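You operate a simulated robot arm through the tools that you are given. There is no shell and no other tool. Be economical: measure what you need, move in short steps, check, and stop when the job is done.

Carry out the task below with a simulated two-armed robot. There is one attempt and no reset: what you move stays moved.

## Task
Polish each greasy adapter till it reads under 200 m; leave clean ones alone.
Fine: blue, yellow, green and orange rings; the polisher goes back in its holder. Set down upright: yellow jack polisher.

The check looks at the end state, three seconds after you hand in, the way a careful person would. Anything else that was tipped, shoved, dropped, spilled or broken makes it a failure.

## Robot
Two 7-joint arms with fingered hands on one trunk, on a base that drives. Base frame: it is fixed to the floor where the robot stands at the start and does not move with it; the origin is under the middle of the robot, x ahead of it, y to its left, z up. Lengths are in cm, angles in rad, forces in N, time in s.
The left shoulder is at the start at [23, 12.5, 106.4], the right one opposite. Places, roughly: black-ring jack adapter [90, 0, 90]; blue-ring jack adapter [70, 20, 90]; green-ring jack adapter [90, 20, 90]; orange-ring jack adapter [110, 20, 90]; purple-ring jack adapter [70, 0, 90]; teal-ring jack adapter [110, 0, 90]; white-ring jack adapter [80, 0, 90]; yellow jack polisher [125, 0, 100]; yellow-ring jack adapter [80, 20, 90]. Payload 3.7 kg a hand.
The TCP of each hand is the grasp point between the finger pads, 2.5 cm short of the fingertips. In the tool frame z runs along the fingers and y along their closing line. The gripper opens to 8.8 cm. The gripper's body begins 2.9 cm behind the TCP. The gripper is a hand of 5 fingers: y runs from the thumb to the fingers, the wrist lies at [-1.3, -9.7, -16.2] in the tool frame.
Orientation is that of the tool frame in the base frame, as a unit quaternion [w, x, y, z]. With the fingers straight down and the wrist toward the robot, the tool's x, y and z point along [0, 1, 0], [1, 0, 0] and [0, 0, -1] of the base frame.

## Interface
- The arms move only by the tool move_arm. It takes "left_moves", "right_moves" or both (then of equal length, played together; a hand with none holds still); each is a list of rows, each an object (a shift or turn left out is 0) with "dp": the shift along the tool's x, y, z in m, a list of three; "angular": the turn, a rotation vector about the tool's x, y, z in rad, a list of three. In form: [{"dp": [tx, ty, tz], "angular": [rx, ry, rz]}, ...]. A call has 1 to 12 rows; each row is the pose to reach, as a shift and turn from the pose commanded when the call began, along the tool's axes at that moment. Rows are played at 5 a second. More than 5 cm and 0.15 rad between two rows, and nothing of the call is played. Where a pose cannot be reached the arm comes as near as it can. A force on the tool above 40 N (or 10 N above the force at the start of the call, whichever is more), or a blocked arm, ends the call early, and 0.2 s more pass. In this call time passes only in rows, and 0.2 s behind the last. It gives the time, the measured TCP pose, the force on the tool (base axes), the opening and the grip force at its end, in the units of the frame above (readings bear some noise), with the torque about the TCP (base axes, N m) and any sound that the robot's microphone picked up.
- Cameras (640 x 400 px; columns grow to the right, rows downward): "scene" is now at [35.56, 2.94, 122.75]; the picture's right is [0.31, -0.95, 0.00], its down [-0.23, -0.07, -0.97] and it looks along [0.92, 0.30, -0.24] (base axes); focal length 214 px, centre (320, 200). "left" rides on the left gripper at [-5.9, -7.9, -10.5] in its tool frame; the picture's right is [-0.73, -0.32, 0.61], its down [0.62, -0.68, 0.38] and it looks along [0.29, 0.66, 0.70] (tool axes); focal length 234 px, centre (320, 200). "right" rides on the right gripper at [5.9, -7.9, -10.5] in its tool frame; the picture's right is [-0.73, 0.32, -0.61], its down [-0.62, -0.68, 0.38] and it looks along [-0.29, 0.66, 0.70] (tool axes); focal length 234 px, centre (320, 200). There is no depth. A picture from a camera that has moved, and an enlarged one, comes with that camera's place and axes in the base frame and with its lens.
- grab_frame(camera): a new picture of that camera. The clock stands still meanwhile.
- move_column(by): slides the trunk up (or, below 0, down) by that many cm; the arms and the scene camera ride with it, the base frame stays. It gives what a move gives, with no picture.
- drive_base(legs): drives the robot by 1 to 6 legs, each [ahead, left, turn to the left] in cm, cm and rad, along the robot's own axes; the way and the turn of a leg run together, so that a leg with both is an arc; at most 150 cm and 3.142 rad a leg. The arms and the cameras ride along, it lands a little off, and it stops where it bumps. It gives what a move gives.
- set_fingers(index, middle, ring, little, thumb_bend, thumb_turn, hand): sets how far each is bent, from 0 (flat) to 1 (curled in); at 0.3 the hand is open as for a grip, at 0.7 the pads meet at the TCP. One left out holds its place. A second passes; each finger stops where it meets its share of the squeeze, and holds until it gets a number again. It is the only way to open and close the hand. It gives what a move gives, with no picture; readings hold the bend of each and the force on index, middle, ring, little, thumb and palm. thumb_turn goes from beside the hand (0) to across from the fingers (1), as for a grip.
- aim_head(pan, tilt): turns the head with the scene camera to pan (to the left, within 1.396 rad either way) and tilt (down, from -0.506 to 1.204), counted from straight ahead of the robot. It gives what a move gives.
- close_up(camera, box): a new picture of the part [left, top, right, bottom] of that camera's present view, enlarged. The clock stands still meanwhile.
- finish_job(): hands the job in; it is judged then, once.

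Go step by step. Nothing tells you exact positions but the pictures and the camera data: compare them with the known pose of the tool, close in by small moves and look again before you grip or let go. The budget is 120 turns and 92 pictures, counting those below and the enlarged ones. Unless the task says otherwise, let go and move clear before handing in, and close with one line.

The tools are called as name(argument=value, ...) on one line, values as JSON. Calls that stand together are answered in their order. move_arm: Moves the arms, as the interface text tells. Its arguments: {"type":"object","properties":{"left_moves":{"type":"array","items":{"type":"object","properties":{"dp":{"type":"array","items":{"type":"number"}},"angular":{"type":"array","items":{"type":"number"}}}}},"right_moves":{"type":"array","items":{"type":"object","properties":{"dp":{"type":"array","items":{"type":"number"}},"angular":{"type":"array","items":{"type":"number"}}}}}},"required":[]} The other tools are called the same way: move_column (by) slides the trunk up or down; set_fingers (index, middle, ring, little, thumb_bend, thumb_turn, hand) moves the fingers one by one; drive_base (legs) drives the base; aim_head (pan, tilt) turns the head that bears the scene camera; grab_frame (camera) takes a picture; close_up (camera, box) takes an enlarged picture of a part of a camera's view; finish_job () hands the job in.

At the start:

```text
t: 0.0
left_position: [42.49, 36.9, 114.13]
left_tool_rot: [0.0, 0.707, 0.707, 0.0]
left_force: [-0.7, -0.3, 0.4]
left_torque: [0.0, -0.01, 0.02]
left_gripper_width: 8.78
left_gripper_force: 0.0
left_shape: jaw
left_bend: [0.3, 0.3, 0.3, 0.3, 0.3, 0.98]
left_finger forces: [0.0, 0.0, 0.0, 0.1, 0.1, 0.0]
right_position: [49.4, -5.62, 122.73]
right_tool_rot: [0.0, 0.707, 0.707, 0.0]
right_force: [0.1, 0.4, -0.4]
right_torque: [0.01, -0.01, -0.03]
right_gripper_width: 8.77
right_gripper_force: 0.1
right_shape: jaw
right_bend: [0.3, 0.3, 0.3, 0.3, 0.3, 0.98]
right_finger forces: [0.1, 0.1, 0.0, 0.0, 0.0, 0.1]
trunk travel left (down, up): [-9.3, 32.3]
robot x, y, heading: [0.05, 0.21, 0.002]
head pan, tilt: [0.312, 0.244]
```

scene: 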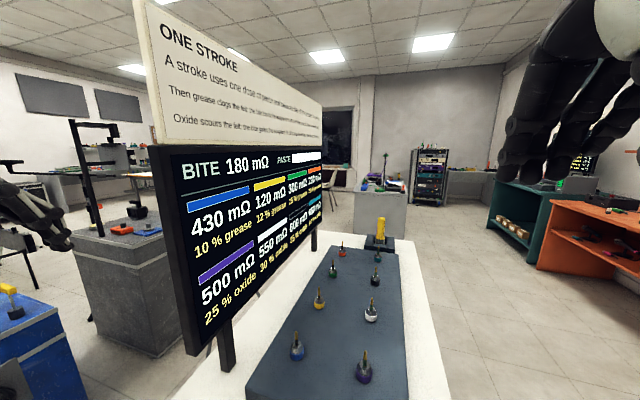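
right: 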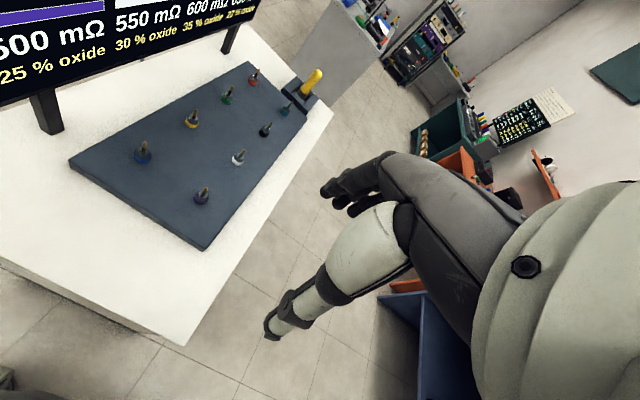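
left: 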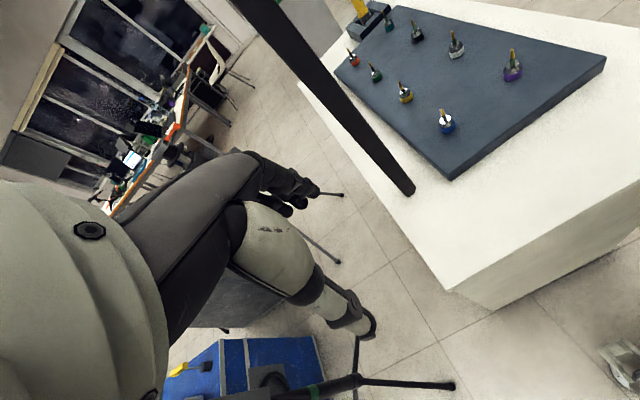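

The sign and the meter board hold the rules and readings; I'll enlarge both before anything moves.

close_up(camera="scene", box=[130, 0, 340, 150])

close_up(camera="scene", box=[150, 140, 340, 340])

close_up(camera="scene", box=[240, 200, 420, 400])

```text
2.67 times, centred on (235, 75) of scene
camera zoom: at [35.56, 2.94, 122.75], right [0.31, -0.95, 0.0], down [-0.23, -0.07, -0.97], along [0.92, 0.3, -0.24], focal length 572 px, centre (547, 533)
```

zoom: 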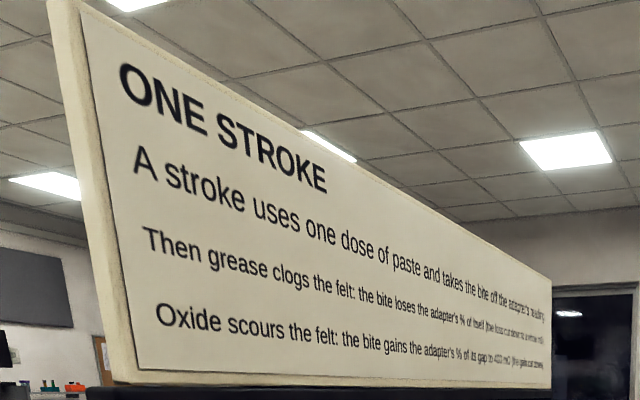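

```text
2.00 times, centred on (245, 240) of scene
camera zoom: at [35.56, 2.94, 122.75], right [0.31, -0.95, 0.0], down [-0.23, -0.07, -0.97], along [0.92, 0.3, -0.24], focal length 429 px, centre (470, 120)
```

zoom: 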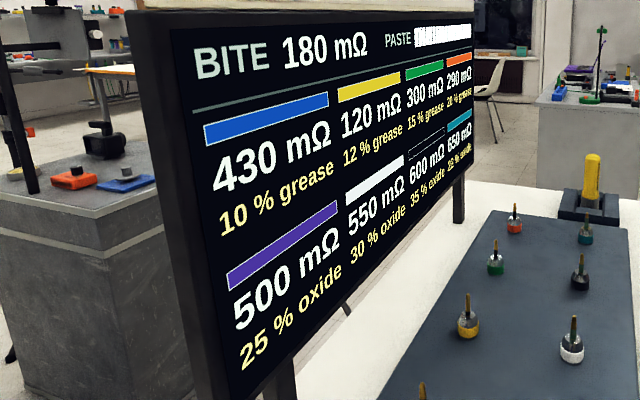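

```text
2.00 times, centred on (330, 300) of scene
camera zoom: at [35.56, 2.94, 122.75], right [0.31, -0.95, 0.0], down [-0.23, -0.07, -0.97], along [0.92, 0.3, -0.24], focal length 429 px, centre (300, 0)
```

zoom: 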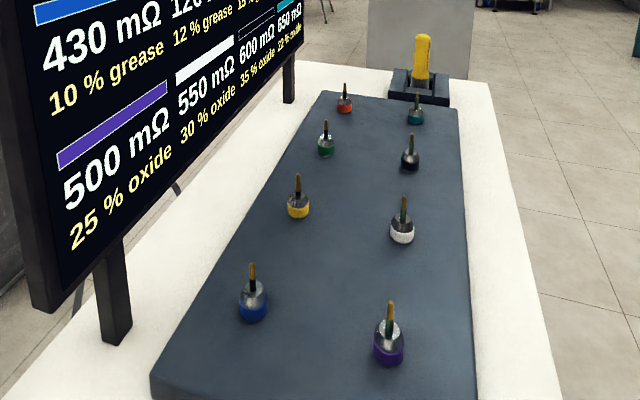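

Board reads blue 430, yellow 120, green 300 and orange 290 (all grease), with bite 180. I need the fine print, the paste count and a close look at the polisher.

close_up(camera="scene", box=[220, 60, 330, 150])

close_up(camera="scene", box=[260, 145, 330, 230])

close_up(camera="scene", box=[320, 205, 420, 295])

```text
4.44 times, centred on (275, 105) of scene
camera zoom: at [35.56, 2.94, 122.75], right [0.31, -0.95, 0.0], down [-0.23, -0.07, -0.97], along [0.92, 0.3, -0.24], focal length 953 px, centre (520, 622)
```

zoom: 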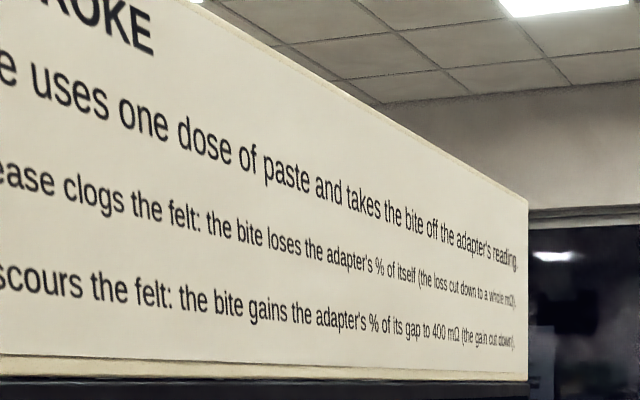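

```text
4.71 times, centred on (295, 188) of scene
camera zoom: at [35.56, 2.94, 122.75], right [0.31, -0.95, 0.0], down [-0.23, -0.07, -0.97], along [0.92, 0.3, -0.24], focal length 1009 px, centre (438, 259)
```

zoom: 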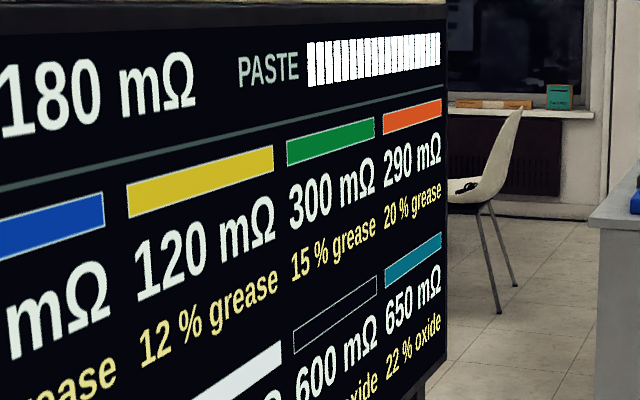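

```text
4.44 times, centred on (370, 250) of scene
camera zoom: at [35.56, 2.94, 122.75], right [0.31, -0.95, 0.0], down [-0.23, -0.07, -0.97], along [0.92, 0.3, -0.24], focal length 953 px, centre (98, -22)
```

zoom: 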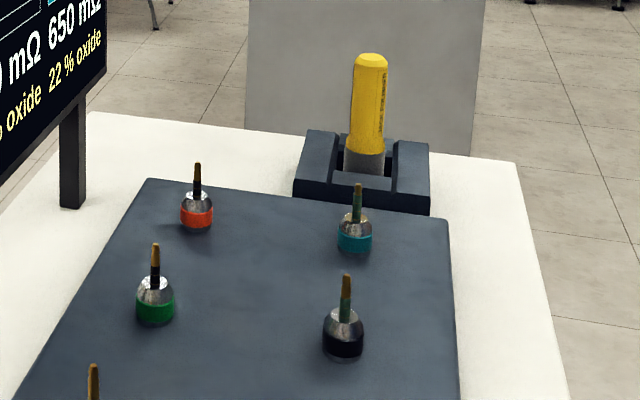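

Four strokes should do it: blue twice, then green and orange, giving 430→250→88, 300→154, 290→165. Paste shows plenty of doses, and the oxide ones and yellow stay untouched. I plan to work from the table's right side, so I'll look at that floor first.

aim_head(pan=-0.8, tilt=0.6)

grab_frame(camera="scene")

```text
t: 1.3
left_position: [42.46, 36.93, 114.02]
left_tool_rot: [0.0, 0.707, 0.707, 0.0]
left_force: [-0.3, -0.1, 0.5]
left_torque: [0.01, -0.03, 0.04]
left_gripper_width: 8.76
left_gripper_force: 0.0
left_shape: jaw
left_bend: [0.3, 0.3, 0.3, 0.3, 0.3, 0.98]
left_finger forces: [0.1, 0.0, 0.0, 0.0, 0.0, 0.0]
right_position: [49.34, -5.65, 122.78]
right_tool_rot: [0.0, 0.707, 0.707, 0.0]
right_force: [0.4, 0.6, 0.4]
right_torque: [-0.02, -0.04, -0.01]
right_gripper_width: 8.78
right_gripper_force: 0.0
right_shape: jaw
right_bend: [0.3, 0.3, 0.3, 0.3, 0.3, 0.98]
right_finger forces: [0.0, 0.0, 0.0, 0.0, 0.1, 0.1]
trunk travel left (down, up): [-9.3, 32.3]
robot x, y, heading: [0.07, -0.09, 0.001]
head pan, tilt: [-0.799, 0.6]
```

```text
82 pictures are left
camera scene: at [32.84, -6.25, 119.48], right [-0.72, -0.7, 0.0], down [-0.39, 0.4, -0.83], along [0.58, -0.59, -0.56], focal length 214 px, centre (320, 200)
```

scene: 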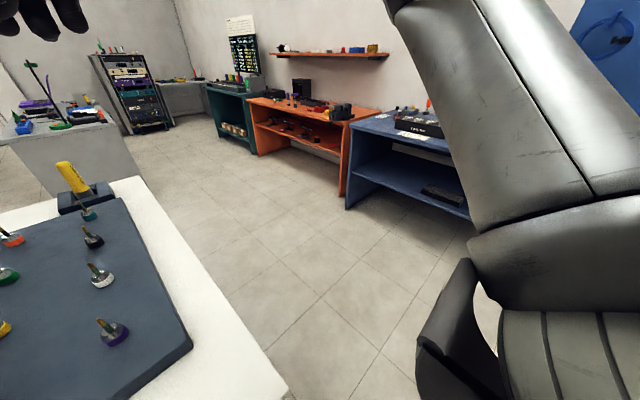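

The floor to the right is free, and the table's edge is at y ≈ -9. I'll drive right, ahead, then turn to face the table.

drive_base(legs=[[0, -62, 0], [78, 0, 0], [0, 0, 1.571]])

aim_head(pan=-0.3, tilt=0.7)

grab_frame(camera="scene")

```text
t: 14.8
left_position: [41.5, -18.58, 113.98]
left_tool_rot: [0.0, 0.002, 1.0, -0.001]
left_force: [-0.6, 0.2, 0.6]
left_torque: [0.01, 0.03, -0.02]
left_gripper_width: 8.76
left_gripper_force: 0.0
left_shape: jaw
left_bend: [0.3, 0.3, 0.3, 0.3, 0.3, 0.98]
left_finger forces: [0.1, 0.0, 0.1, 0.1, 0.0, 0.0]
right_position: [84.13, -12.09, 122.84]
right_tool_rot: [0.0, 0.001, 1.0, 0.0]
right_force: [-0.1, -0.2, 0.1]
right_torque: [0.01, -0.01, 0.05]
right_gripper_width: 8.77
right_gripper_force: 0.0
right_shape: jaw
right_bend: [0.3, 0.3, 0.3, 0.3, 0.3, 0.98]
right_finger forces: [0.0, 0.0, 0.0, 0.1, 0.0, 0.0]
trunk travel left (down, up): [-9.3, 32.3]
robot x, y, heading: [78.26, -60.99, 1.566]
head pan, tilt: [-0.799, 0.6]
```

```text
t: 15.8
left_position: [41.51, -18.51, 114.06]
left_tool_rot: [0.001, 0.003, 1.0, 0.0]
left_force: [0.7, 0.1, -0.1]
left_torque: [-0.03, 0.02, 0.02]
left_gripper_width: 8.77
left_gripper_force: 0.1
left_shape: jaw
left_bend: [0.3, 0.3, 0.3, 0.3, 0.3, 0.98]
left_finger forces: [0.1, 0.1, 0.1, 0.0, 0.0, 0.0]
right_position: [84.14, -12.07, 122.9]
right_tool_rot: [-0.001, 0.001, 1.0, -0.001]
right_force: [0.1, 0.2, -0.4]
right_torque: [-0.04, 0.02, 0.0]
right_gripper_width: 8.76
right_gripper_force: 0.0
right_shape: jaw
right_bend: [0.3, 0.3, 0.3, 0.3, 0.3, 0.98]
right_finger forces: [0.0, 0.0, 0.0, 0.1, 0.0, 0.0]
trunk travel left (down, up): [-9.3, 32.3]
robot x, y, heading: [78.36, -61.21, 1.565]
head pan, tilt: [-0.3, 0.7]
```

```text
81 pictures are left
camera scene: at [81.06, -26.53, 118.62], right [0.95, -0.3, 0.0], down [-0.19, -0.61, -0.77], along [0.23, 0.73, -0.64], focal length 214 px, centre (320, 200)
```

scene: 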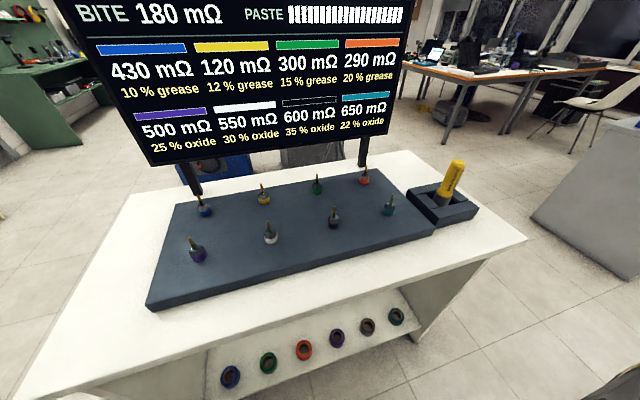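

A clear view of board and table from here. I'll enlarge the polisher and the pins.

close_up(camera="scene", box=[370, 140, 490, 240])

close_up(camera="scene", box=[170, 155, 410, 275])

grab_frame(camera="right")

```text
4.00 times, centred on (430, 190) of scene
camera zoom: at [81.06, -26.53, 118.62], right [0.95, -0.3, 0.0], down [-0.19, -0.61, -0.77], along [0.23, 0.73, -0.64], focal length 858 px, centre (-120, 240)
```

zoom: 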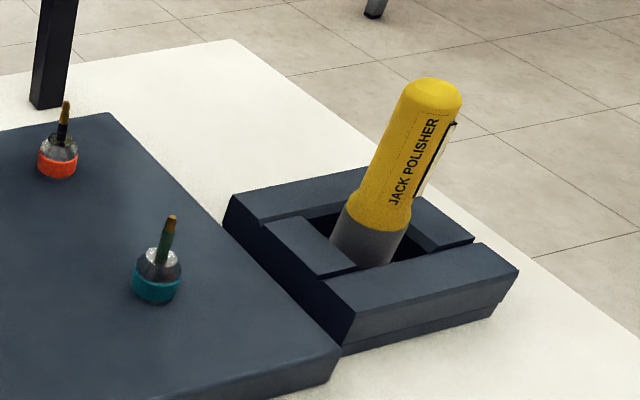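

```text
2.67 times, centred on (290, 215) of scene
camera zoom: at [81.06, -26.53, 118.62], right [0.95, -0.3, 0.0], down [-0.19, -0.61, -0.77], along [0.23, 0.73, -0.64], focal length 572 px, centre (400, 160)
```

zoom: 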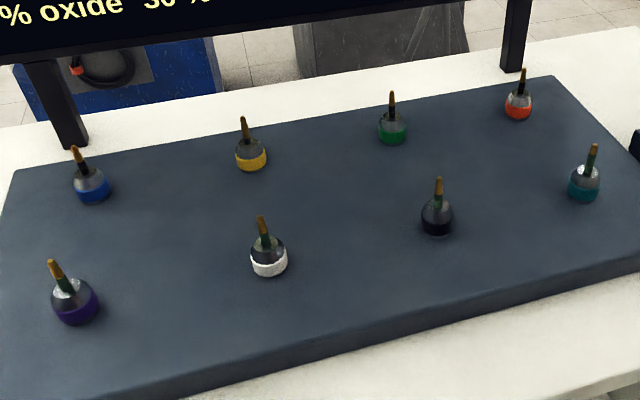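

```text
78 pictures are left
camera right: at [78.26, -20.06, 133.11], right [0.73, 0.32, 0.61], down [0.62, -0.68, -0.38], along [0.29, 0.66, -0.7], focal length 234 px, centre (320, 200)
```

right: 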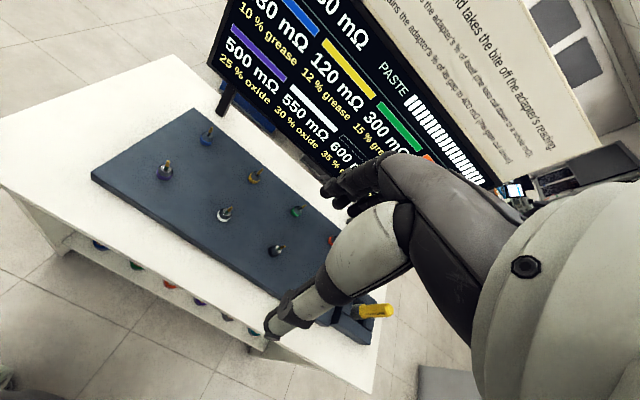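

The polisher stands upright, its axis about [123.9, 4.9] and its top near z 93.6. I'll bring the open right hand above it at z 106 and look.

move_arm(right_moves=[{"dp": [-0.04, 0.017, 0.017]}, {"dp": [-0.08, 0.034, 0.034]}, {"dp": [-0.12, 0.051, 0.051]}, {"dp": [-0.16, 0.068, 0.068]}, {"dp": [-0.2, 0.085, 0.085]}, {"dp": [-0.24, 0.102, 0.102]}, {"dp": [-0.28, 0.119, 0.119]}, {"dp": [-0.32, 0.136, 0.136]}, {"dp": [-0.36, 0.153, 0.153]}, {"dp": [-0.398, 0.17, 0.169]}, {"dp": [-0.398, 0.17, 0.169]}])

grab_frame(camera="right")

close_up(camera="scene", box=[350, 80, 540, 240])

```text
t: 18.1
left_position: [41.53, -18.59, 114.08]
left_tool_rot: [0.0, 0.001, 1.0, 0.0]
left_force: [-0.5, 0.2, 0.7]
left_torque: [0.01, -0.05, 0.0]
left_gripper_width: 8.75
left_gripper_force: 0.1
left_shape: jaw
left_bend: [0.3, 0.3, 0.3, 0.3, 0.3, 0.98]
left_finger forces: [0.0, 0.1, 0.0, 0.1, 0.1, 0.0]
right_position: [124.13, 4.69, 106.08]
right_tool_rot: [0.001, 0.002, 1.0, 0.001]
right_force: [0.1, 0.2, 0.1]
right_torque: [0.01, 0.04, 0.02]
right_gripper_width: 8.77
right_gripper_force: 0.0
right_shape: jaw
right_bend: [0.3, 0.3, 0.3, 0.3, 0.3, 0.98]
right_finger forces: [0.0, 0.0, 0.0, 0.0, 0.1, 0.0]
trunk travel left (down, up): [-9.3, 32.3]
robot x, y, heading: [78.21, -61.5, 1.566]
head pan, tilt: [-0.3, 0.7]
```

```text
77 pictures are left
camera right: at [118.14, -3.28, 116.28], right [0.73, 0.32, 0.61], down [0.62, -0.68, -0.38], along [0.29, 0.66, -0.7], focal length 234 px, centre (320, 200)
```

right: 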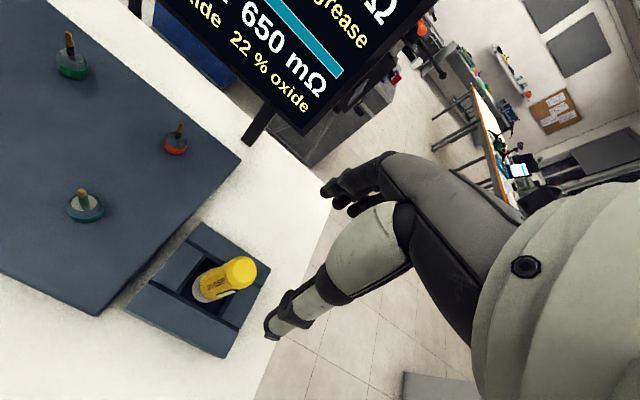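

```text
2.50 times, centred on (445, 160) of scene
camera zoom: at [81.03, -26.55, 118.63], right [0.95, -0.3, 0.0], down [-0.19, -0.61, -0.77], along [0.23, 0.73, -0.64], focal length 536 px, centre (8, 300)
```

zoom: 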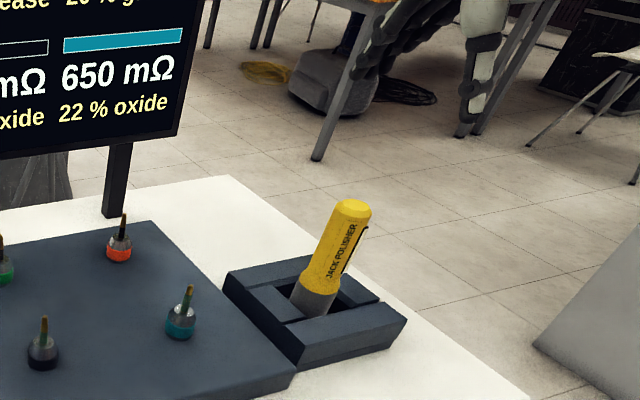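

The wrist view agrees: polisher at about [123.5, 4.6], top near z 93.3. I'll descend in steps to z 95 and check the fingers straddle it.

move_arm(right_moves=[{"dp": [0.004, 0, 0.03]}, {"dp": [0.004, 0, 0.06]}, {"dp": [0.004, 0, 0.09]}, {"dp": [0.004, 0, 0.11]}])

grab_frame(camera="right")

close_up(camera="scene", box=[350, 80, 540, 240])

```text
t: 19.1
left_position: [41.47, -18.65, 113.97]
left_tool_rot: [0.0, 0.002, 1.0, 0.0]
left_force: [0.2, -0.8, -0.7]
left_torque: [0.02, 0.03, -0.02]
left_gripper_width: 8.77
left_gripper_force: 0.1
left_shape: jaw
left_bend: [0.3, 0.3, 0.3, 0.3, 0.3, 0.98]
left_finger forces: [0.0, 0.1, 0.0, 0.0, 0.0, 0.1]
right_position: [123.67, 4.85, 94.96]
right_tool_rot: [0.0, 0.003, 1.0, 0.0]
right_force: [0.3, -0.1, -0.3]
right_torque: [0.01, 0.02, -0.03]
right_gripper_width: 8.77
right_gripper_force: 0.1
right_shape: jaw
right_bend: [0.3, 0.3, 0.3, 0.3, 0.3, 0.98]
right_finger forces: [0.0, 0.0, 0.0, 0.1, 0.0, 0.0]
trunk travel left (down, up): [-9.3, 32.3]
robot x, y, heading: [78.32, -61.57, 1.567]
head pan, tilt: [-0.3, 0.7]
```

```text
75 pictures are left
camera right: at [117.79, -3.14, 105.21], right [0.73, 0.32, 0.61], down [0.62, -0.68, -0.38], along [0.29, 0.66, -0.7], focal length 234 px, centre (320, 200)
```

right: 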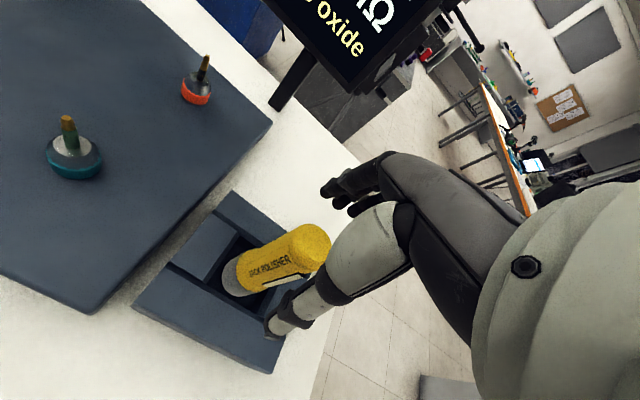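

```text
2.50 times, centred on (445, 160) of scene
camera zoom: at [81.06, -26.52, 118.61], right [0.95, -0.3, 0.0], down [-0.19, -0.61, -0.76], along [0.23, 0.73, -0.64], focal length 536 px, centre (8, 300)
```

zoom: 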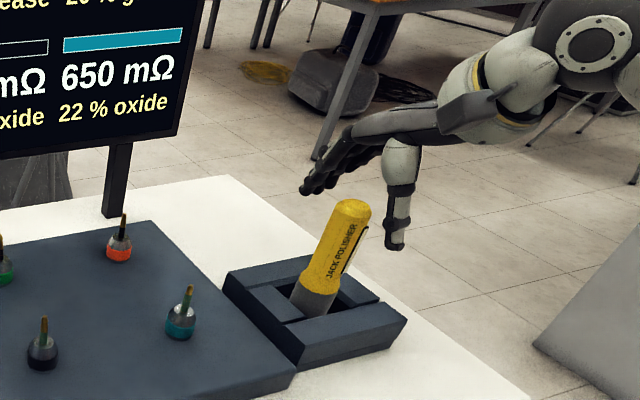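

Fingers and thumb straddle the polisher. I'll go down 3 cm more, then close.

move_arm(right_moves=[{"dp": [0.001, -0.001, 0.015]}, {"dp": [0.001, -0.001, 0.03]}])

close_up(camera="scene", box=[400, 120, 520, 220])

```text
t: 19.8
left_position: [41.63, -18.58, 114.14]
left_tool_rot: [0.0, 0.002, 1.0, 0.001]
left_force: [0.0, 0.8, -0.3]
left_torque: [0.01, 0.01, 0.0]
left_gripper_width: 8.77
left_gripper_force: 0.0
left_shape: jaw
left_bend: [0.3, 0.3, 0.3, 0.3, 0.3, 0.98]
left_finger forces: [0.1, 0.0, 0.0, 0.0, 0.0, 0.1]
right_position: [123.51, 4.72, 91.89]
right_tool_rot: [0.0, 0.001, 1.0, 0.0]
right_force: [0.5, 0.7, -0.1]
right_torque: [0.0, 0.04, 0.02]
right_gripper_width: 8.77
right_gripper_force: 0.1
right_shape: jaw
right_bend: [0.3, 0.3, 0.3, 0.3, 0.3, 0.98]
right_finger forces: [0.0, 0.1, 0.0, 0.0, 0.1, 0.0]
trunk travel left (down, up): [-9.3, 32.3]
robot x, y, heading: [78.29, -61.33, 1.566]
head pan, tilt: [-0.3, 0.7]
```

```text
4.00 times, centred on (460, 170) of scene
camera zoom: at [81.06, -26.51, 118.61], right [0.95, -0.3, 0.0], down [-0.19, -0.61, -0.76], along [0.23, 0.73, -0.64], focal length 858 px, centre (-240, 320)
```

zoom: 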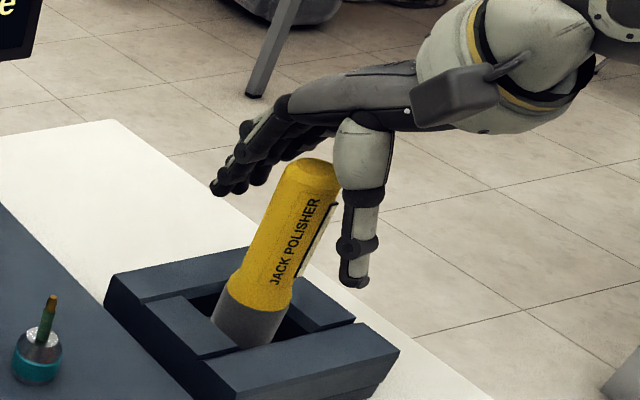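

The hand is aligned around the yellow barrel, so I close the fingers.

set_fingers(hand="right", index=0.7, middle=0.7, ring=0.7, little=0.7, thumb_bend=0.7)

close_up(camera="scene", box=[400, 120, 520, 220])

```text
t: 20.8
left_position: [41.51, -18.63, 114.02]
left_tool_rot: [0.0, 0.001, 1.0, 0.0]
left_force: [-0.5, 0.7, 0.3]
left_torque: [-0.01, 0.02, 0.02]
left_gripper_width: 8.79
left_gripper_force: 0.2
left_shape: jaw
left_bend: [0.3, 0.3, 0.3, 0.3, 0.3, 0.98]
left_finger forces: [0.0, 0.1, 0.0, 0.0, 0.0, 0.0]
right_position: [123.44, 4.61, 91.88]
right_tool_rot: [0.0, 0.002, 1.0, 0.0]
right_force: [0.1, 0.6, -0.1]
right_torque: [0.02, -0.02, -0.02]
right_gripper_width: 2.09
right_gripper_force: 8.2
right_shape: fingers
right_bend: [0.61, 0.65, 0.7, 0.7, 0.59, 0.96]
right_finger forces: [4.7, 3.7, 0.0, 0.1, 8.3, 0.0]
trunk travel left (down, up): [-9.3, 32.3]
robot x, y, heading: [78.38, -61.12, 1.565]
head pan, tilt: [-0.3, 0.7]
```

```text
4.00 times, centred on (460, 170) of scene
camera zoom: at [81.06, -26.51, 118.61], right [0.95, -0.3, 0.0], down [-0.19, -0.61, -0.76], along [0.23, 0.73, -0.64], focal length 858 px, centre (-240, 320)
```

zoom: 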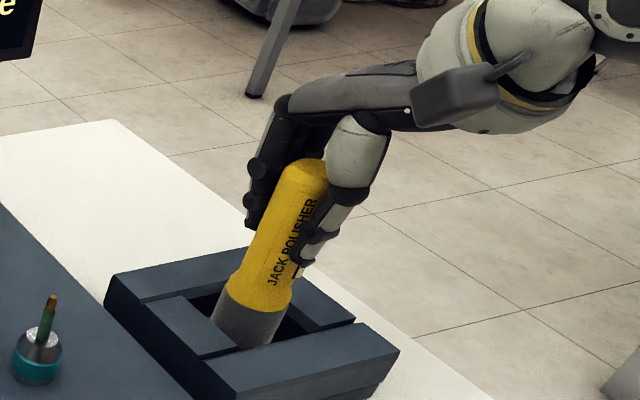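

Only the index and middle fingers bear, so the barrel sits toward the index side. I'll open a bit, shift the hand about 0.8 cm toward -x, and regrip.

set_fingers(hand="right", index=0.35, middle=0.35, ring=0.35, little=0.35, thumb_bend=0.35)

move_arm(right_moves=[{"dp": [0.008, 0.002, 0]}])

set_fingers(hand="right", index=0.7, middle=0.7, ring=0.7, little=0.7, thumb_bend=0.7)

close_up(camera="scene", box=[400, 120, 520, 220])

```text
t: 21.8
left_position: [41.6, -18.52, 114.06]
left_tool_rot: [0.0, 0.002, 1.0, 0.0]
left_force: [0.3, -0.5, -0.3]
left_torque: [0.03, 0.04, 0.02]
left_gripper_width: 8.75
left_gripper_force: 0.0
left_shape: jaw
left_bend: [0.3, 0.3, 0.3, 0.3, 0.3, 0.98]
left_finger forces: [0.0, 0.0, 0.0, 0.0, 0.1, 0.1]
right_position: [123.51, 4.62, 91.98]
right_tool_rot: [0.0, 0.001, 1.0, 0.0]
right_force: [-0.1, -0.7, -0.1]
right_torque: [0.01, -0.05, 0.0]
right_gripper_width: 7.36
right_gripper_force: 0.1
right_shape: fingers
right_bend: [0.35, 0.35, 0.35, 0.35, 0.35, 0.97]
right_finger forces: [0.1, 0.1, 0.0, 0.0, 0.1, 0.1]
trunk travel left (down, up): [-9.3, 32.3]
robot x, y, heading: [78.25, -61.28, 1.569]
head pan, tilt: [-0.3, 0.7]
```

```text
t: 22.1
left_position: [41.53, -18.55, 113.95]
left_tool_rot: [0.0, 0.002, 1.0, 0.0]
left_force: [-0.1, -0.2, 0.9]
left_torque: [-0.02, -0.01, -0.03]
left_gripper_width: 8.74
left_gripper_force: 0.1
left_shape: jaw
left_bend: [0.3, 0.3, 0.3, 0.3, 0.3, 0.98]
left_finger forces: [0.1, 0.0, 0.1, 0.0, 0.0, 0.1]
right_position: [122.81, 4.88, 92.06]
right_tool_rot: [0.0, 0.002, 1.0, 0.0]
right_force: [0.7, 0.3, 0.9]
right_torque: [-0.01, -0.02, 0.01]
right_gripper_width: 7.42
right_gripper_force: 0.1
right_shape: fingers
right_bend: [0.35, 0.35, 0.35, 0.35, 0.35, 0.97]
right_finger forces: [0.0, 0.0, 0.0, 0.1, 0.0, 0.0]
trunk travel left (down, up): [-9.3, 32.3]
robot x, y, heading: [78.49, -61.53, 1.564]
head pan, tilt: [-0.3, 0.7]
```

```text
t: 23.1
left_position: [41.54, -18.65, 114.11]
left_tool_rot: [0.0, 0.002, 1.0, 0.0]
left_force: [-0.2, -0.4, 0.2]
left_torque: [0.0, 0.0, 0.0]
left_gripper_width: 8.76
left_gripper_force: 0.1
left_shape: jaw
left_bend: [0.3, 0.3, 0.3, 0.3, 0.3, 0.98]
left_finger forces: [0.1, 0.0, 0.0, 0.0, 0.1, 0.0]
right_position: [122.78, 4.92, 92.07]
right_tool_rot: [0.0, 0.002, 1.0, 0.0]
right_force: [0.1, -0.6, -0.4]
right_torque: [0.05, -0.02, -0.01]
right_gripper_width: 1.17
right_gripper_force: 5.7
right_shape: fingers
right_bend: [0.67, 0.64, 0.69, 0.7, 0.62, 0.96]
right_finger forces: [1.3, 4.8, 0.4, 0.1, 5.6, 0.0]
trunk travel left (down, up): [-9.3, 32.3]
robot x, y, heading: [78.1, -61.24, 1.565]
head pan, tilt: [-0.3, 0.7]
```

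```text
4.00 times, centred on (460, 170) of scene
camera zoom: at [81.05, -26.52, 118.61], right [0.95, -0.3, 0.0], down [-0.19, -0.61, -0.76], along [0.23, 0.73, -0.64], focal length 858 px, centre (-240, 320)
```

zoom: 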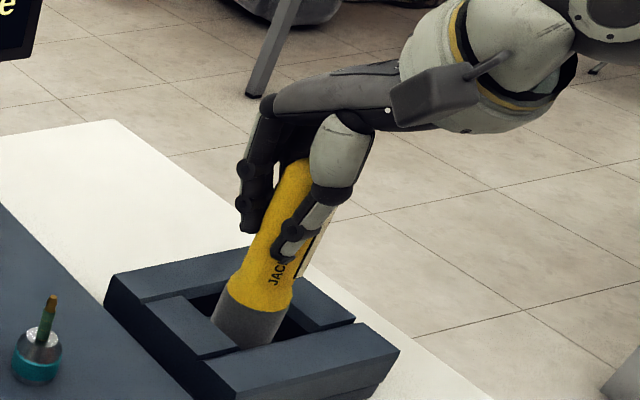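

That overshot. The middle position shared the load best, so I'll go back 0.6 cm, 0.6 cm lower, and regrip.

set_fingers(hand="right", index=0.35, middle=0.35, ring=0.35, little=0.35, thumb_bend=0.35)

move_arm(right_moves=[{"dp": [-0.006, 0, 0.006]}])

set_fingers(hand="right", index=0.7, middle=0.7, ring=0.7, little=0.7, thumb_bend=0.7)

close_up(camera="scene", box=[400, 120, 520, 220])

```text
t: 24.1
left_position: [41.53, -18.59, 114.14]
left_tool_rot: [0.0, 0.001, 1.0, 0.0]
left_force: [-0.2, -0.2, -0.3]
left_torque: [-0.03, 0.0, -0.02]
left_gripper_width: 8.78
left_gripper_force: 0.0
left_shape: jaw
left_bend: [0.3, 0.3, 0.3, 0.3, 0.3, 0.98]
left_finger forces: [0.0, 0.0, 0.1, 0.0, 0.0, 0.0]
right_position: [122.78, 4.94, 91.97]
right_tool_rot: [0.0, 0.002, 1.0, 0.0]
right_force: [0.1, 0.0, -0.1]
right_torque: [0.01, -0.03, 0.02]
right_gripper_width: 7.37
right_gripper_force: 0.1
right_shape: fingers
right_bend: [0.35, 0.35, 0.35, 0.35, 0.35, 0.97]
right_finger forces: [0.0, 0.0, 0.0, 0.0, 0.0, 0.0]
trunk travel left (down, up): [-9.3, 32.3]
robot x, y, heading: [78.57, -61.06, 1.564]
head pan, tilt: [-0.3, 0.7]
```

```text
t: 24.6
left_position: [41.61, -18.58, 114.03]
left_tool_rot: [0.0, 0.002, 1.0, 0.0]
left_force: [-0.3, 0.3, 0.4]
left_torque: [0.0, -0.02, -0.02]
left_gripper_width: 8.77
left_gripper_force: 0.1
left_shape: jaw
left_bend: [0.3, 0.3, 0.3, 0.3, 0.3, 0.98]
left_finger forces: [0.1, 0.0, 0.1, 0.0, 0.0, 0.0]
right_position: [123.31, 5.02, 91.45]
right_tool_rot: [0.0, 0.002, 1.0, 0.0]
right_force: [0.2, -0.4, 0.3]
right_torque: [0.02, -0.01, 0.0]
right_gripper_width: 7.38
right_gripper_force: 0.0
right_shape: fingers
right_bend: [0.35, 0.35, 0.35, 0.35, 0.35, 0.97]
right_finger forces: [0.1, 0.0, 0.0, 0.0, 0.0, 0.0]
trunk travel left (down, up): [-9.3, 32.3]
robot x, y, heading: [78.32, -61.18, 1.564]
head pan, tilt: [-0.3, 0.7]
```

```text
t: 25.6
left_position: [41.5, -18.48, 114.05]
left_tool_rot: [0.0, 0.002, 1.0, 0.0]
left_force: [0.4, 0.8, 0.4]
left_torque: [0.01, 0.03, -0.02]
left_gripper_width: 8.78
left_gripper_force: 0.1
left_shape: jaw
left_bend: [0.3, 0.3, 0.3, 0.3, 0.3, 0.98]
left_finger forces: [0.0, 0.1, 0.0, 0.0, 0.1, 0.1]
right_position: [123.23, 4.86, 91.37]
right_tool_rot: [0.0, 0.002, 1.0, 0.0]
right_force: [0.0, 0.1, -0.4]
right_torque: [0.0, 0.03, 0.0]
right_gripper_width: 1.91
right_gripper_force: 7.9
right_shape: fingers
right_bend: [0.63, 0.64, 0.7, 0.7, 0.59, 0.96]
right_finger forces: [3.8, 4.3, 0.0, 0.0, 8.1, 0.1]
trunk travel left (down, up): [-9.3, 32.3]
robot x, y, heading: [78.54, -61.39, 1.567]
head pan, tilt: [-0.3, 0.7]
```

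```text
4.00 times, centred on (460, 170) of scene
camera zoom: at [81.06, -26.51, 118.61], right [0.95, -0.3, 0.0], down [-0.19, -0.61, -0.76], along [0.23, 0.73, -0.64], focal length 858 px, centre (-240, 320)
```

zoom: 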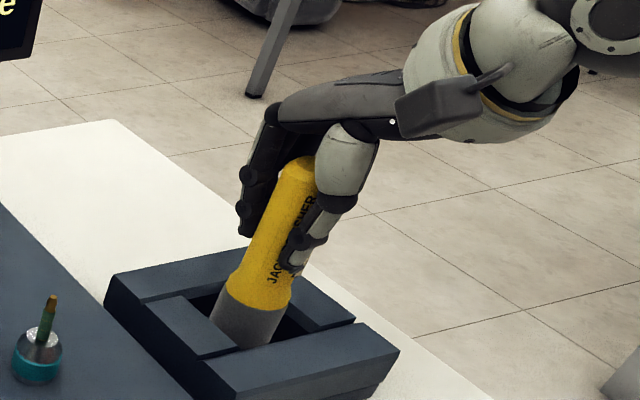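

A balanced tripod grip at about 8 N. I'll squeeze a bit further, then lift a little and check.

set_fingers(hand="right", index=0.85, middle=0.85, thumb_bend=0.85)

move_arm(right_moves=[{"dp": [0, 0, -0.015]}, {"dp": [0, 0, -0.03]}])

close_up(camera="scene", box=[400, 120, 520, 220])

```text
t: 26.6
left_position: [41.56, -18.55, 114.16]
left_tool_rot: [0.0, 0.001, 1.0, 0.0]
left_force: [-0.5, -0.3, -0.4]
left_torque: [0.01, 0.04, -0.02]
left_gripper_width: 8.75
left_gripper_force: 0.2
left_shape: jaw
left_bend: [0.3, 0.3, 0.3, 0.3, 0.3, 0.98]
left_finger forces: [0.0, 0.1, 0.1, 0.0, 0.1, 0.0]
right_position: [123.42, 4.92, 91.35]
right_tool_rot: [0.001, 0.002, 1.0, 0.0]
right_force: [-0.1, -0.9, -0.2]
right_torque: [-0.02, 0.0, 0.01]
right_gripper_width: 1.8
right_gripper_force: 16.9
right_shape: fingers
right_bend: [0.73, 0.66, 0.7, 0.7, 0.59, 0.95]
right_finger forces: [8.1, 9.9, 0.0, 0.1, 17.0, 0.0]
trunk travel left (down, up): [-9.3, 32.3]
robot x, y, heading: [78.41, -61.3, 1.57]
head pan, tilt: [-0.3, 0.7]
```

```text
t: 27.1
left_position: [41.48, -18.7, 114.0]
left_tool_rot: [0.0, 0.001, 1.0, 0.0]
left_force: [-0.4, 0.1, 0.2]
left_torque: [-0.05, 0.03, 0.02]
left_gripper_width: 8.78
left_gripper_force: 0.1
left_shape: jaw
left_bend: [0.3, 0.3, 0.3, 0.3, 0.3, 0.98]
left_finger forces: [0.0, 0.0, 0.0, 0.0, 0.0, 0.0]
right_position: [123.33, 4.89, 94.29]
right_tool_rot: [0.0, 0.002, 1.0, -0.001]
right_force: [0.6, 0.0, -2.0]
right_torque: [0.01, 0.01, 0.03]
right_gripper_width: 1.82
right_gripper_force: 18.0
right_shape: fingers
right_bend: [0.73, 0.66, 0.7, 0.7, 0.59, 0.95]
right_finger forces: [8.1, 9.9, 0.0, 0.1, 16.9, 0.0]
trunk travel left (down, up): [-9.3, 32.3]
robot x, y, heading: [78.33, -61.17, 1.572]
head pan, tilt: [-0.3, 0.7]
```

```text
4.00 times, centred on (460, 170) of scene
camera zoom: at [81.06, -26.51, 118.61], right [0.95, -0.3, 0.0], down [-0.19, -0.61, -0.76], along [0.23, 0.73, -0.64], focal length 858 px, centre (-240, 320)
```

zoom: 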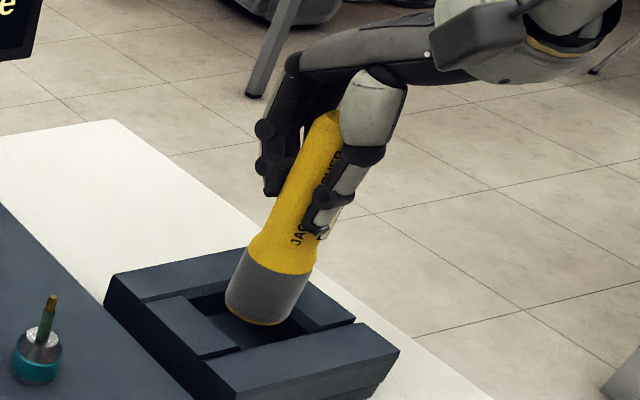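

The polisher is lifted (about 2 N), though it may be tilted a bit. I'll raise it and check from both cameras.

move_arm(right_moves=[{"dp": [0, 0, -0.035]}, {"dp": [0, 0, -0.07]}])

grab_frame(camera="right")

close_up(camera="scene", box=[400, 80, 520, 180])

```text
t: 27.8
left_position: [41.58, -18.57, 114.08]
left_tool_rot: [0.0, 0.002, 1.0, 0.0]
left_force: [-0.1, 0.2, 0.4]
left_torque: [0.01, 0.01, -0.01]
left_gripper_width: 8.76
left_gripper_force: 0.1
left_shape: jaw
left_bend: [0.3, 0.3, 0.3, 0.3, 0.3, 0.98]
left_finger forces: [0.0, 0.0, 0.0, 0.1, 0.0, 0.1]
right_position: [123.22, 4.78, 101.34]
right_tool_rot: [0.0, 0.001, 1.0, 0.0]
right_force: [0.3, -0.9, -1.4]
right_torque: [0.0, -0.03, -0.03]
right_gripper_width: 1.79
right_gripper_force: 17.7
right_shape: fingers
right_bend: [0.73, 0.67, 0.7, 0.7, 0.59, 0.95]
right_finger forces: [8.1, 10.0, 0.1, 0.1, 16.8, 0.0]
trunk travel left (down, up): [-9.3, 32.3]
robot x, y, heading: [78.13, -61.45, 1.565]
head pan, tilt: [-0.3, 0.7]
```

```text
68 pictures are left
camera right: at [117.35, -3.1, 111.61], right [0.73, 0.32, 0.61], down [0.62, -0.68, -0.38], along [0.29, 0.66, -0.7], focal length 234 px, centre (320, 200)
```

right: 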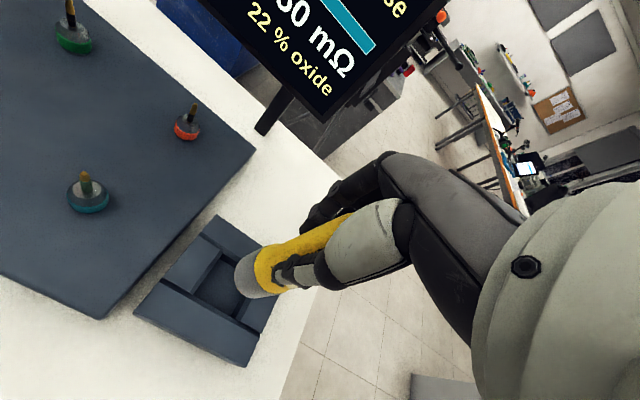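

```text
4.00 times, centred on (460, 130) of scene
camera zoom: at [81.04, -26.52, 118.61], right [0.95, -0.3, 0.0], down [-0.19, -0.61, -0.76], along [0.23, 0.73, -0.64], focal length 858 px, centre (-240, 480)
```

zoom: 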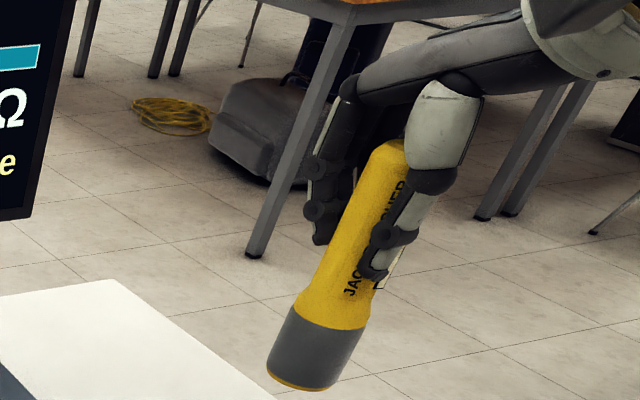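

The polisher hangs with its bottom tilted about 0.09 rad toward -y, which I'll correct. First I'll raise it and tip its underside toward the head camera to see how it takes the pin.

move_arm(right_moves=[{"dp": [0.03, 0, -0.04]}, {"dp": [0.06, 0, -0.08]}, {"dp": [0.09, 0, -0.12], "angular": [0.13, 0, 0]}, {"dp": [0.12, 0, -0.16], "angular": [0.26, 0, 0]}, {"dp": [0.15, 0, -0.2], "angular": [0.39, 0, 0]}, {"dp": [0.18, 0, -0.2], "angular": [0.52, 0, 0]}, {"dp": [0.2, 0, -0.2], "angular": [0.65, 0, 0]}])

aim_head(pan=-0.5, tilt=0.1)

grab_frame(camera="scene")

```text
t: 29.4
left_position: [41.53, -18.39, 113.9]
left_tool_rot: [0.0, 0.002, 1.0, -0.001]
left_force: [0.1, 0.1, 0.1]
left_torque: [-0.04, -0.02, 0.02]
left_gripper_width: 8.74
left_gripper_force: 0.0
left_shape: jaw
left_bend: [0.3, 0.3, 0.3, 0.3, 0.3, 0.98]
left_finger forces: [0.0, 0.0, 0.0, 0.0, 0.0, 0.0]
right_position: [102.67, 5.51, 120.15]
right_tool_rot: [-0.001, 0.001, 0.948, -0.319]
right_force: [0.1, 0.7, -2.2]
right_torque: [0.03, -0.02, 0.01]
right_gripper_width: 1.79
right_gripper_force: 17.0
right_shape: fingers
right_bend: [0.73, 0.67, 0.7, 0.7, 0.59, 0.95]
right_finger forces: [8.2, 10.2, 0.0, 0.1, 16.0, 0.0]
right hand out of reach, approached as far as the arm can: row 7
trunk travel left (down, up): [-9.3, 32.3]
robot x, y, heading: [78.19, -60.99, 1.566]
head pan, tilt: [-0.3, 0.7]
```

```text
t: 30.4
left_position: [41.55, -18.58, 113.97]
left_tool_rot: [0.0, 0.003, 1.0, 0.0]
left_force: [-0.1, -0.8, -0.2]
left_torque: [-0.04, -0.01, 0.01]
left_gripper_width: 8.75
left_gripper_force: 0.1
left_shape: jaw
left_bend: [0.3, 0.3, 0.3, 0.3, 0.3, 0.98]
left_finger forces: [0.1, 0.0, 0.1, 0.1, 0.1, 0.1]
right_position: [102.94, 5.4, 120.1]
right_tool_rot: [0.0, 0.001, 0.948, -0.318]
right_force: [0.1, 1.0, -0.9]
right_torque: [0.01, 0.0, 0.0]
right_gripper_width: 1.79
right_gripper_force: 16.7
right_shape: fingers
right_bend: [0.73, 0.67, 0.7, 0.7, 0.59, 0.95]
right_finger forces: [8.2, 10.2, 0.1, 0.0, 16.0, 0.1]
trunk travel left (down, up): [-9.3, 32.3]
robot x, y, heading: [78.62, -61.39, 1.569]
head pan, tilt: [-0.499, 0.099]
```

```text
66 pictures are left
camera scene: at [82.95, -26.55, 124.08], right [0.88, -0.48, 0.0], down [-0.05, -0.09, -0.99], along [0.48, 0.87, -0.1], focal length 214 px, centre (320, 200)
```

scene: 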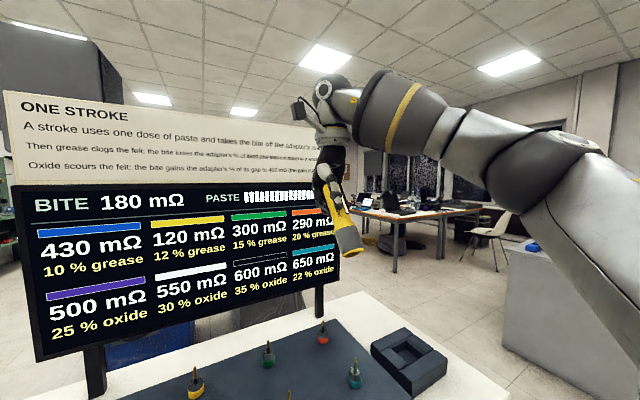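

close_up(camera="scene", box=[300, 160, 390, 270])

close_up(camera="scene", box=[0, 85, 330, 300])

```text
3.64 times, centred on (345, 215) of scene
camera zoom: at [82.95, -26.55, 124.08], right [0.88, -0.48, 0.0], down [-0.05, -0.09, -0.99], along [0.48, 0.87, -0.1], focal length 780 px, centre (229, 146)
```

zoom: 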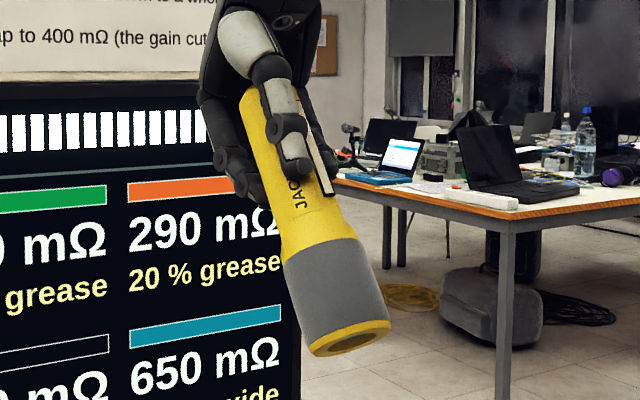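

```text
1.86 times, centred on (165, 192) of scene
camera zoom: at [82.95, -26.55, 124.08], right [0.88, -0.48, 0.0], down [-0.05, -0.09, -0.99], along [0.48, 0.87, -0.1], focal length 399 px, centre (608, 214)
```

zoom: 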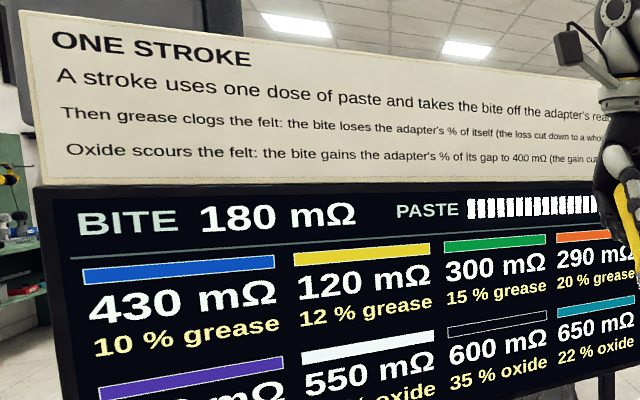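

The polisher has a wide open bore (about 3.5 cm) that slips over a pin. Two views put the pin tips at blue [66.1, 17.9], green [94.3, 18.0] and orange [108.3, 18.0], z about 88.3. I'll turn the hand back to bring the polisher upright.

move_arm(right_moves=[{"angular": [-0.148, 0, 0]}, {"angular": [-0.296, 0, 0]}, {"angular": [-0.444, 0, 0]}, {"angular": [-0.592, 0, 0]}, {"angular": [-0.74, 0, 0]}])

close_up(camera="scene", box=[300, 160, 390, 270])

grab_frame(camera="right")

```text
t: 31.6
left_position: [41.48, -18.57, 114.17]
left_tool_rot: [0.0, 0.002, 1.0, 0.0]
left_force: [0.0, 0.4, -0.1]
left_torque: [-0.01, 0.02, -0.02]
left_gripper_width: 8.77
left_gripper_force: 0.1
left_shape: jaw
left_bend: [0.3, 0.3, 0.3, 0.3, 0.3, 0.98]
left_finger forces: [0.1, 0.0, 0.1, 0.0, 0.0, 0.1]
right_position: [103.01, 5.41, 120.09]
right_tool_rot: [0.0, 0.002, 0.999, 0.046]
right_force: [0.1, 0.8, -1.7]
right_torque: [0.0, -0.01, -0.02]
right_gripper_width: 1.76
right_gripper_force: 16.8
right_shape: fingers
right_bend: [0.73, 0.67, 0.7, 0.7, 0.59, 0.95]
right_finger forces: [7.7, 10.0, 0.1, 0.1, 16.2, 0.1]
trunk travel left (down, up): [-9.3, 32.3]
robot x, y, heading: [77.9, -61.41, 1.57]
head pan, tilt: [-0.499, 0.099]
```

```text
3.64 times, centred on (345, 215) of scene
camera zoom: at [82.98, -26.56, 124.09], right [0.88, -0.48, 0.0], down [-0.05, -0.09, -0.99], along [0.48, 0.87, -0.1], focal length 780 px, centre (229, 146)
```

zoom: 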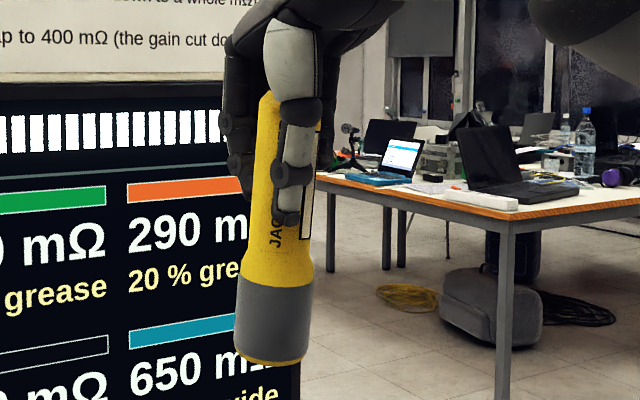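

```text
62 pictures are left
camera right: at [97.1, -3.51, 129.61], right [0.73, 0.26, 0.63], down [0.62, -0.65, -0.44], along [0.29, 0.72, -0.63], focal length 234 px, centre (320, 200)
```

right: 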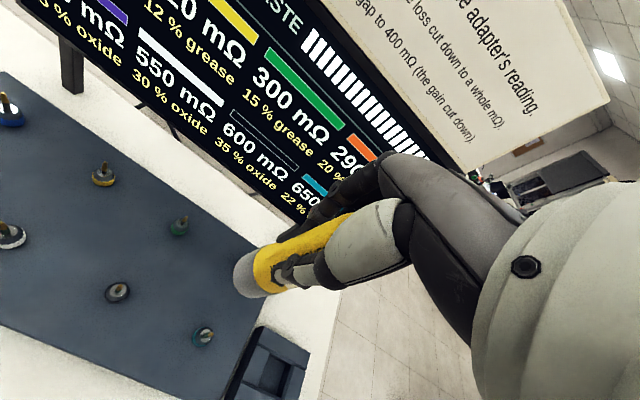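

The bore is clear, but the polisher still leans slightly. I'll carry it high over blue, where the head camera gives a better sideways view, and then fix the tilt.

move_arm(right_moves=[{"dp": [0.036, 0.012, 0.01]}, {"dp": [0.072, 0.024, 0.02]}, {"dp": [0.108, 0.036, 0.035]}, {"dp": [0.144, 0.048, 0.05]}, {"dp": [0.18, 0.06, 0.065]}, {"dp": [0.216, 0.072, 0.08]}, {"dp": [0.252, 0.084, 0.095]}, {"dp": [0.288, 0.096, 0.11]}, {"dp": [0.324, 0.108, 0.125]}, {"dp": [0.361, 0.119, 0.14]}])

aim_head(pan=0.3, tilt=0.5)

grab_frame(camera="scene")

```text
t: 33.8
left_position: [41.43, -18.49, 114.06]
left_tool_rot: [0.0, 0.001, 1.0, 0.0]
left_force: [-1.3, 0.5, -0.6]
left_torque: [-0.01, -0.02, -0.01]
left_gripper_width: 8.77
left_gripper_force: 0.1
left_shape: jaw
left_bend: [0.3, 0.3, 0.3, 0.3, 0.3, 0.98]
left_finger forces: [0.0, 0.0, 0.1, 0.0, 0.0, 0.1]
right_position: [66.89, 18.68, 107.31]
right_tool_rot: [-0.001, 0.002, 0.999, 0.045]
right_force: [-0.4, 1.0, -1.5]
right_torque: [0.02, -0.04, 0.0]
right_gripper_width: 1.77
right_gripper_force: 17.0
right_shape: fingers
right_bend: [0.73, 0.67, 0.7, 0.7, 0.59, 0.94]
right_finger forces: [7.7, 10.1, 0.1, 0.1, 16.0, 0.0]
trunk travel left (down, up): [-9.3, 32.3]
robot x, y, heading: [78.39, -61.25, 1.569]
head pan, tilt: [-0.499, 0.099]
```

```text
t: 34.9
left_position: [41.58, -18.48, 113.94]
left_tool_rot: [0.0, 0.002, 1.0, 0.001]
left_force: [0.2, 0.7, 0.3]
left_torque: [0.04, -0.01, -0.02]
left_gripper_width: 8.77
left_gripper_force: 0.1
left_shape: jaw
left_bend: [0.3, 0.3, 0.3, 0.3, 0.3, 0.98]
left_finger forces: [0.1, 0.0, 0.0, 0.0, 0.0, 0.0]
right_position: [66.9, 18.48, 107.38]
right_tool_rot: [-0.001, 0.002, 0.999, 0.045]
right_force: [-0.5, 0.8, -1.4]
right_torque: [0.02, -0.01, 0.01]
right_gripper_width: 1.75
right_gripper_force: 16.8
right_shape: fingers
right_bend: [0.73, 0.67, 0.7, 0.7, 0.59, 0.94]
right_finger forces: [7.6, 9.9, 0.1, 0.1, 16.0, 0.0]
trunk travel left (down, up): [-9.3, 32.3]
robot x, y, heading: [78.55, -61.24, 1.567]
head pan, tilt: [0.3, 0.499]
```

```text
61 pictures are left
camera scene: at [75.85, -25.91, 120.39], right [0.96, 0.29, 0.0], down [0.14, -0.46, -0.88], along [-0.26, 0.84, -0.48], focal length 214 px, centre (320, 200)
```

scene: 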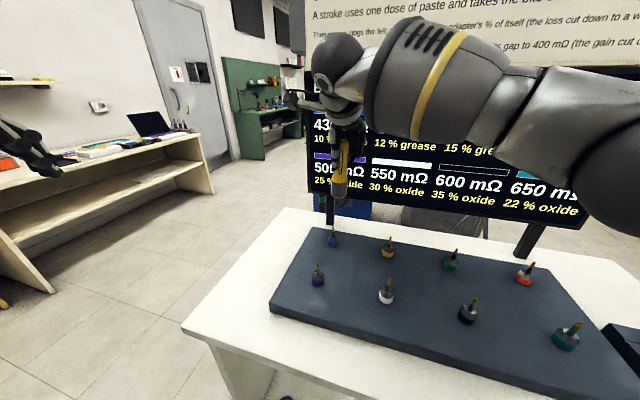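

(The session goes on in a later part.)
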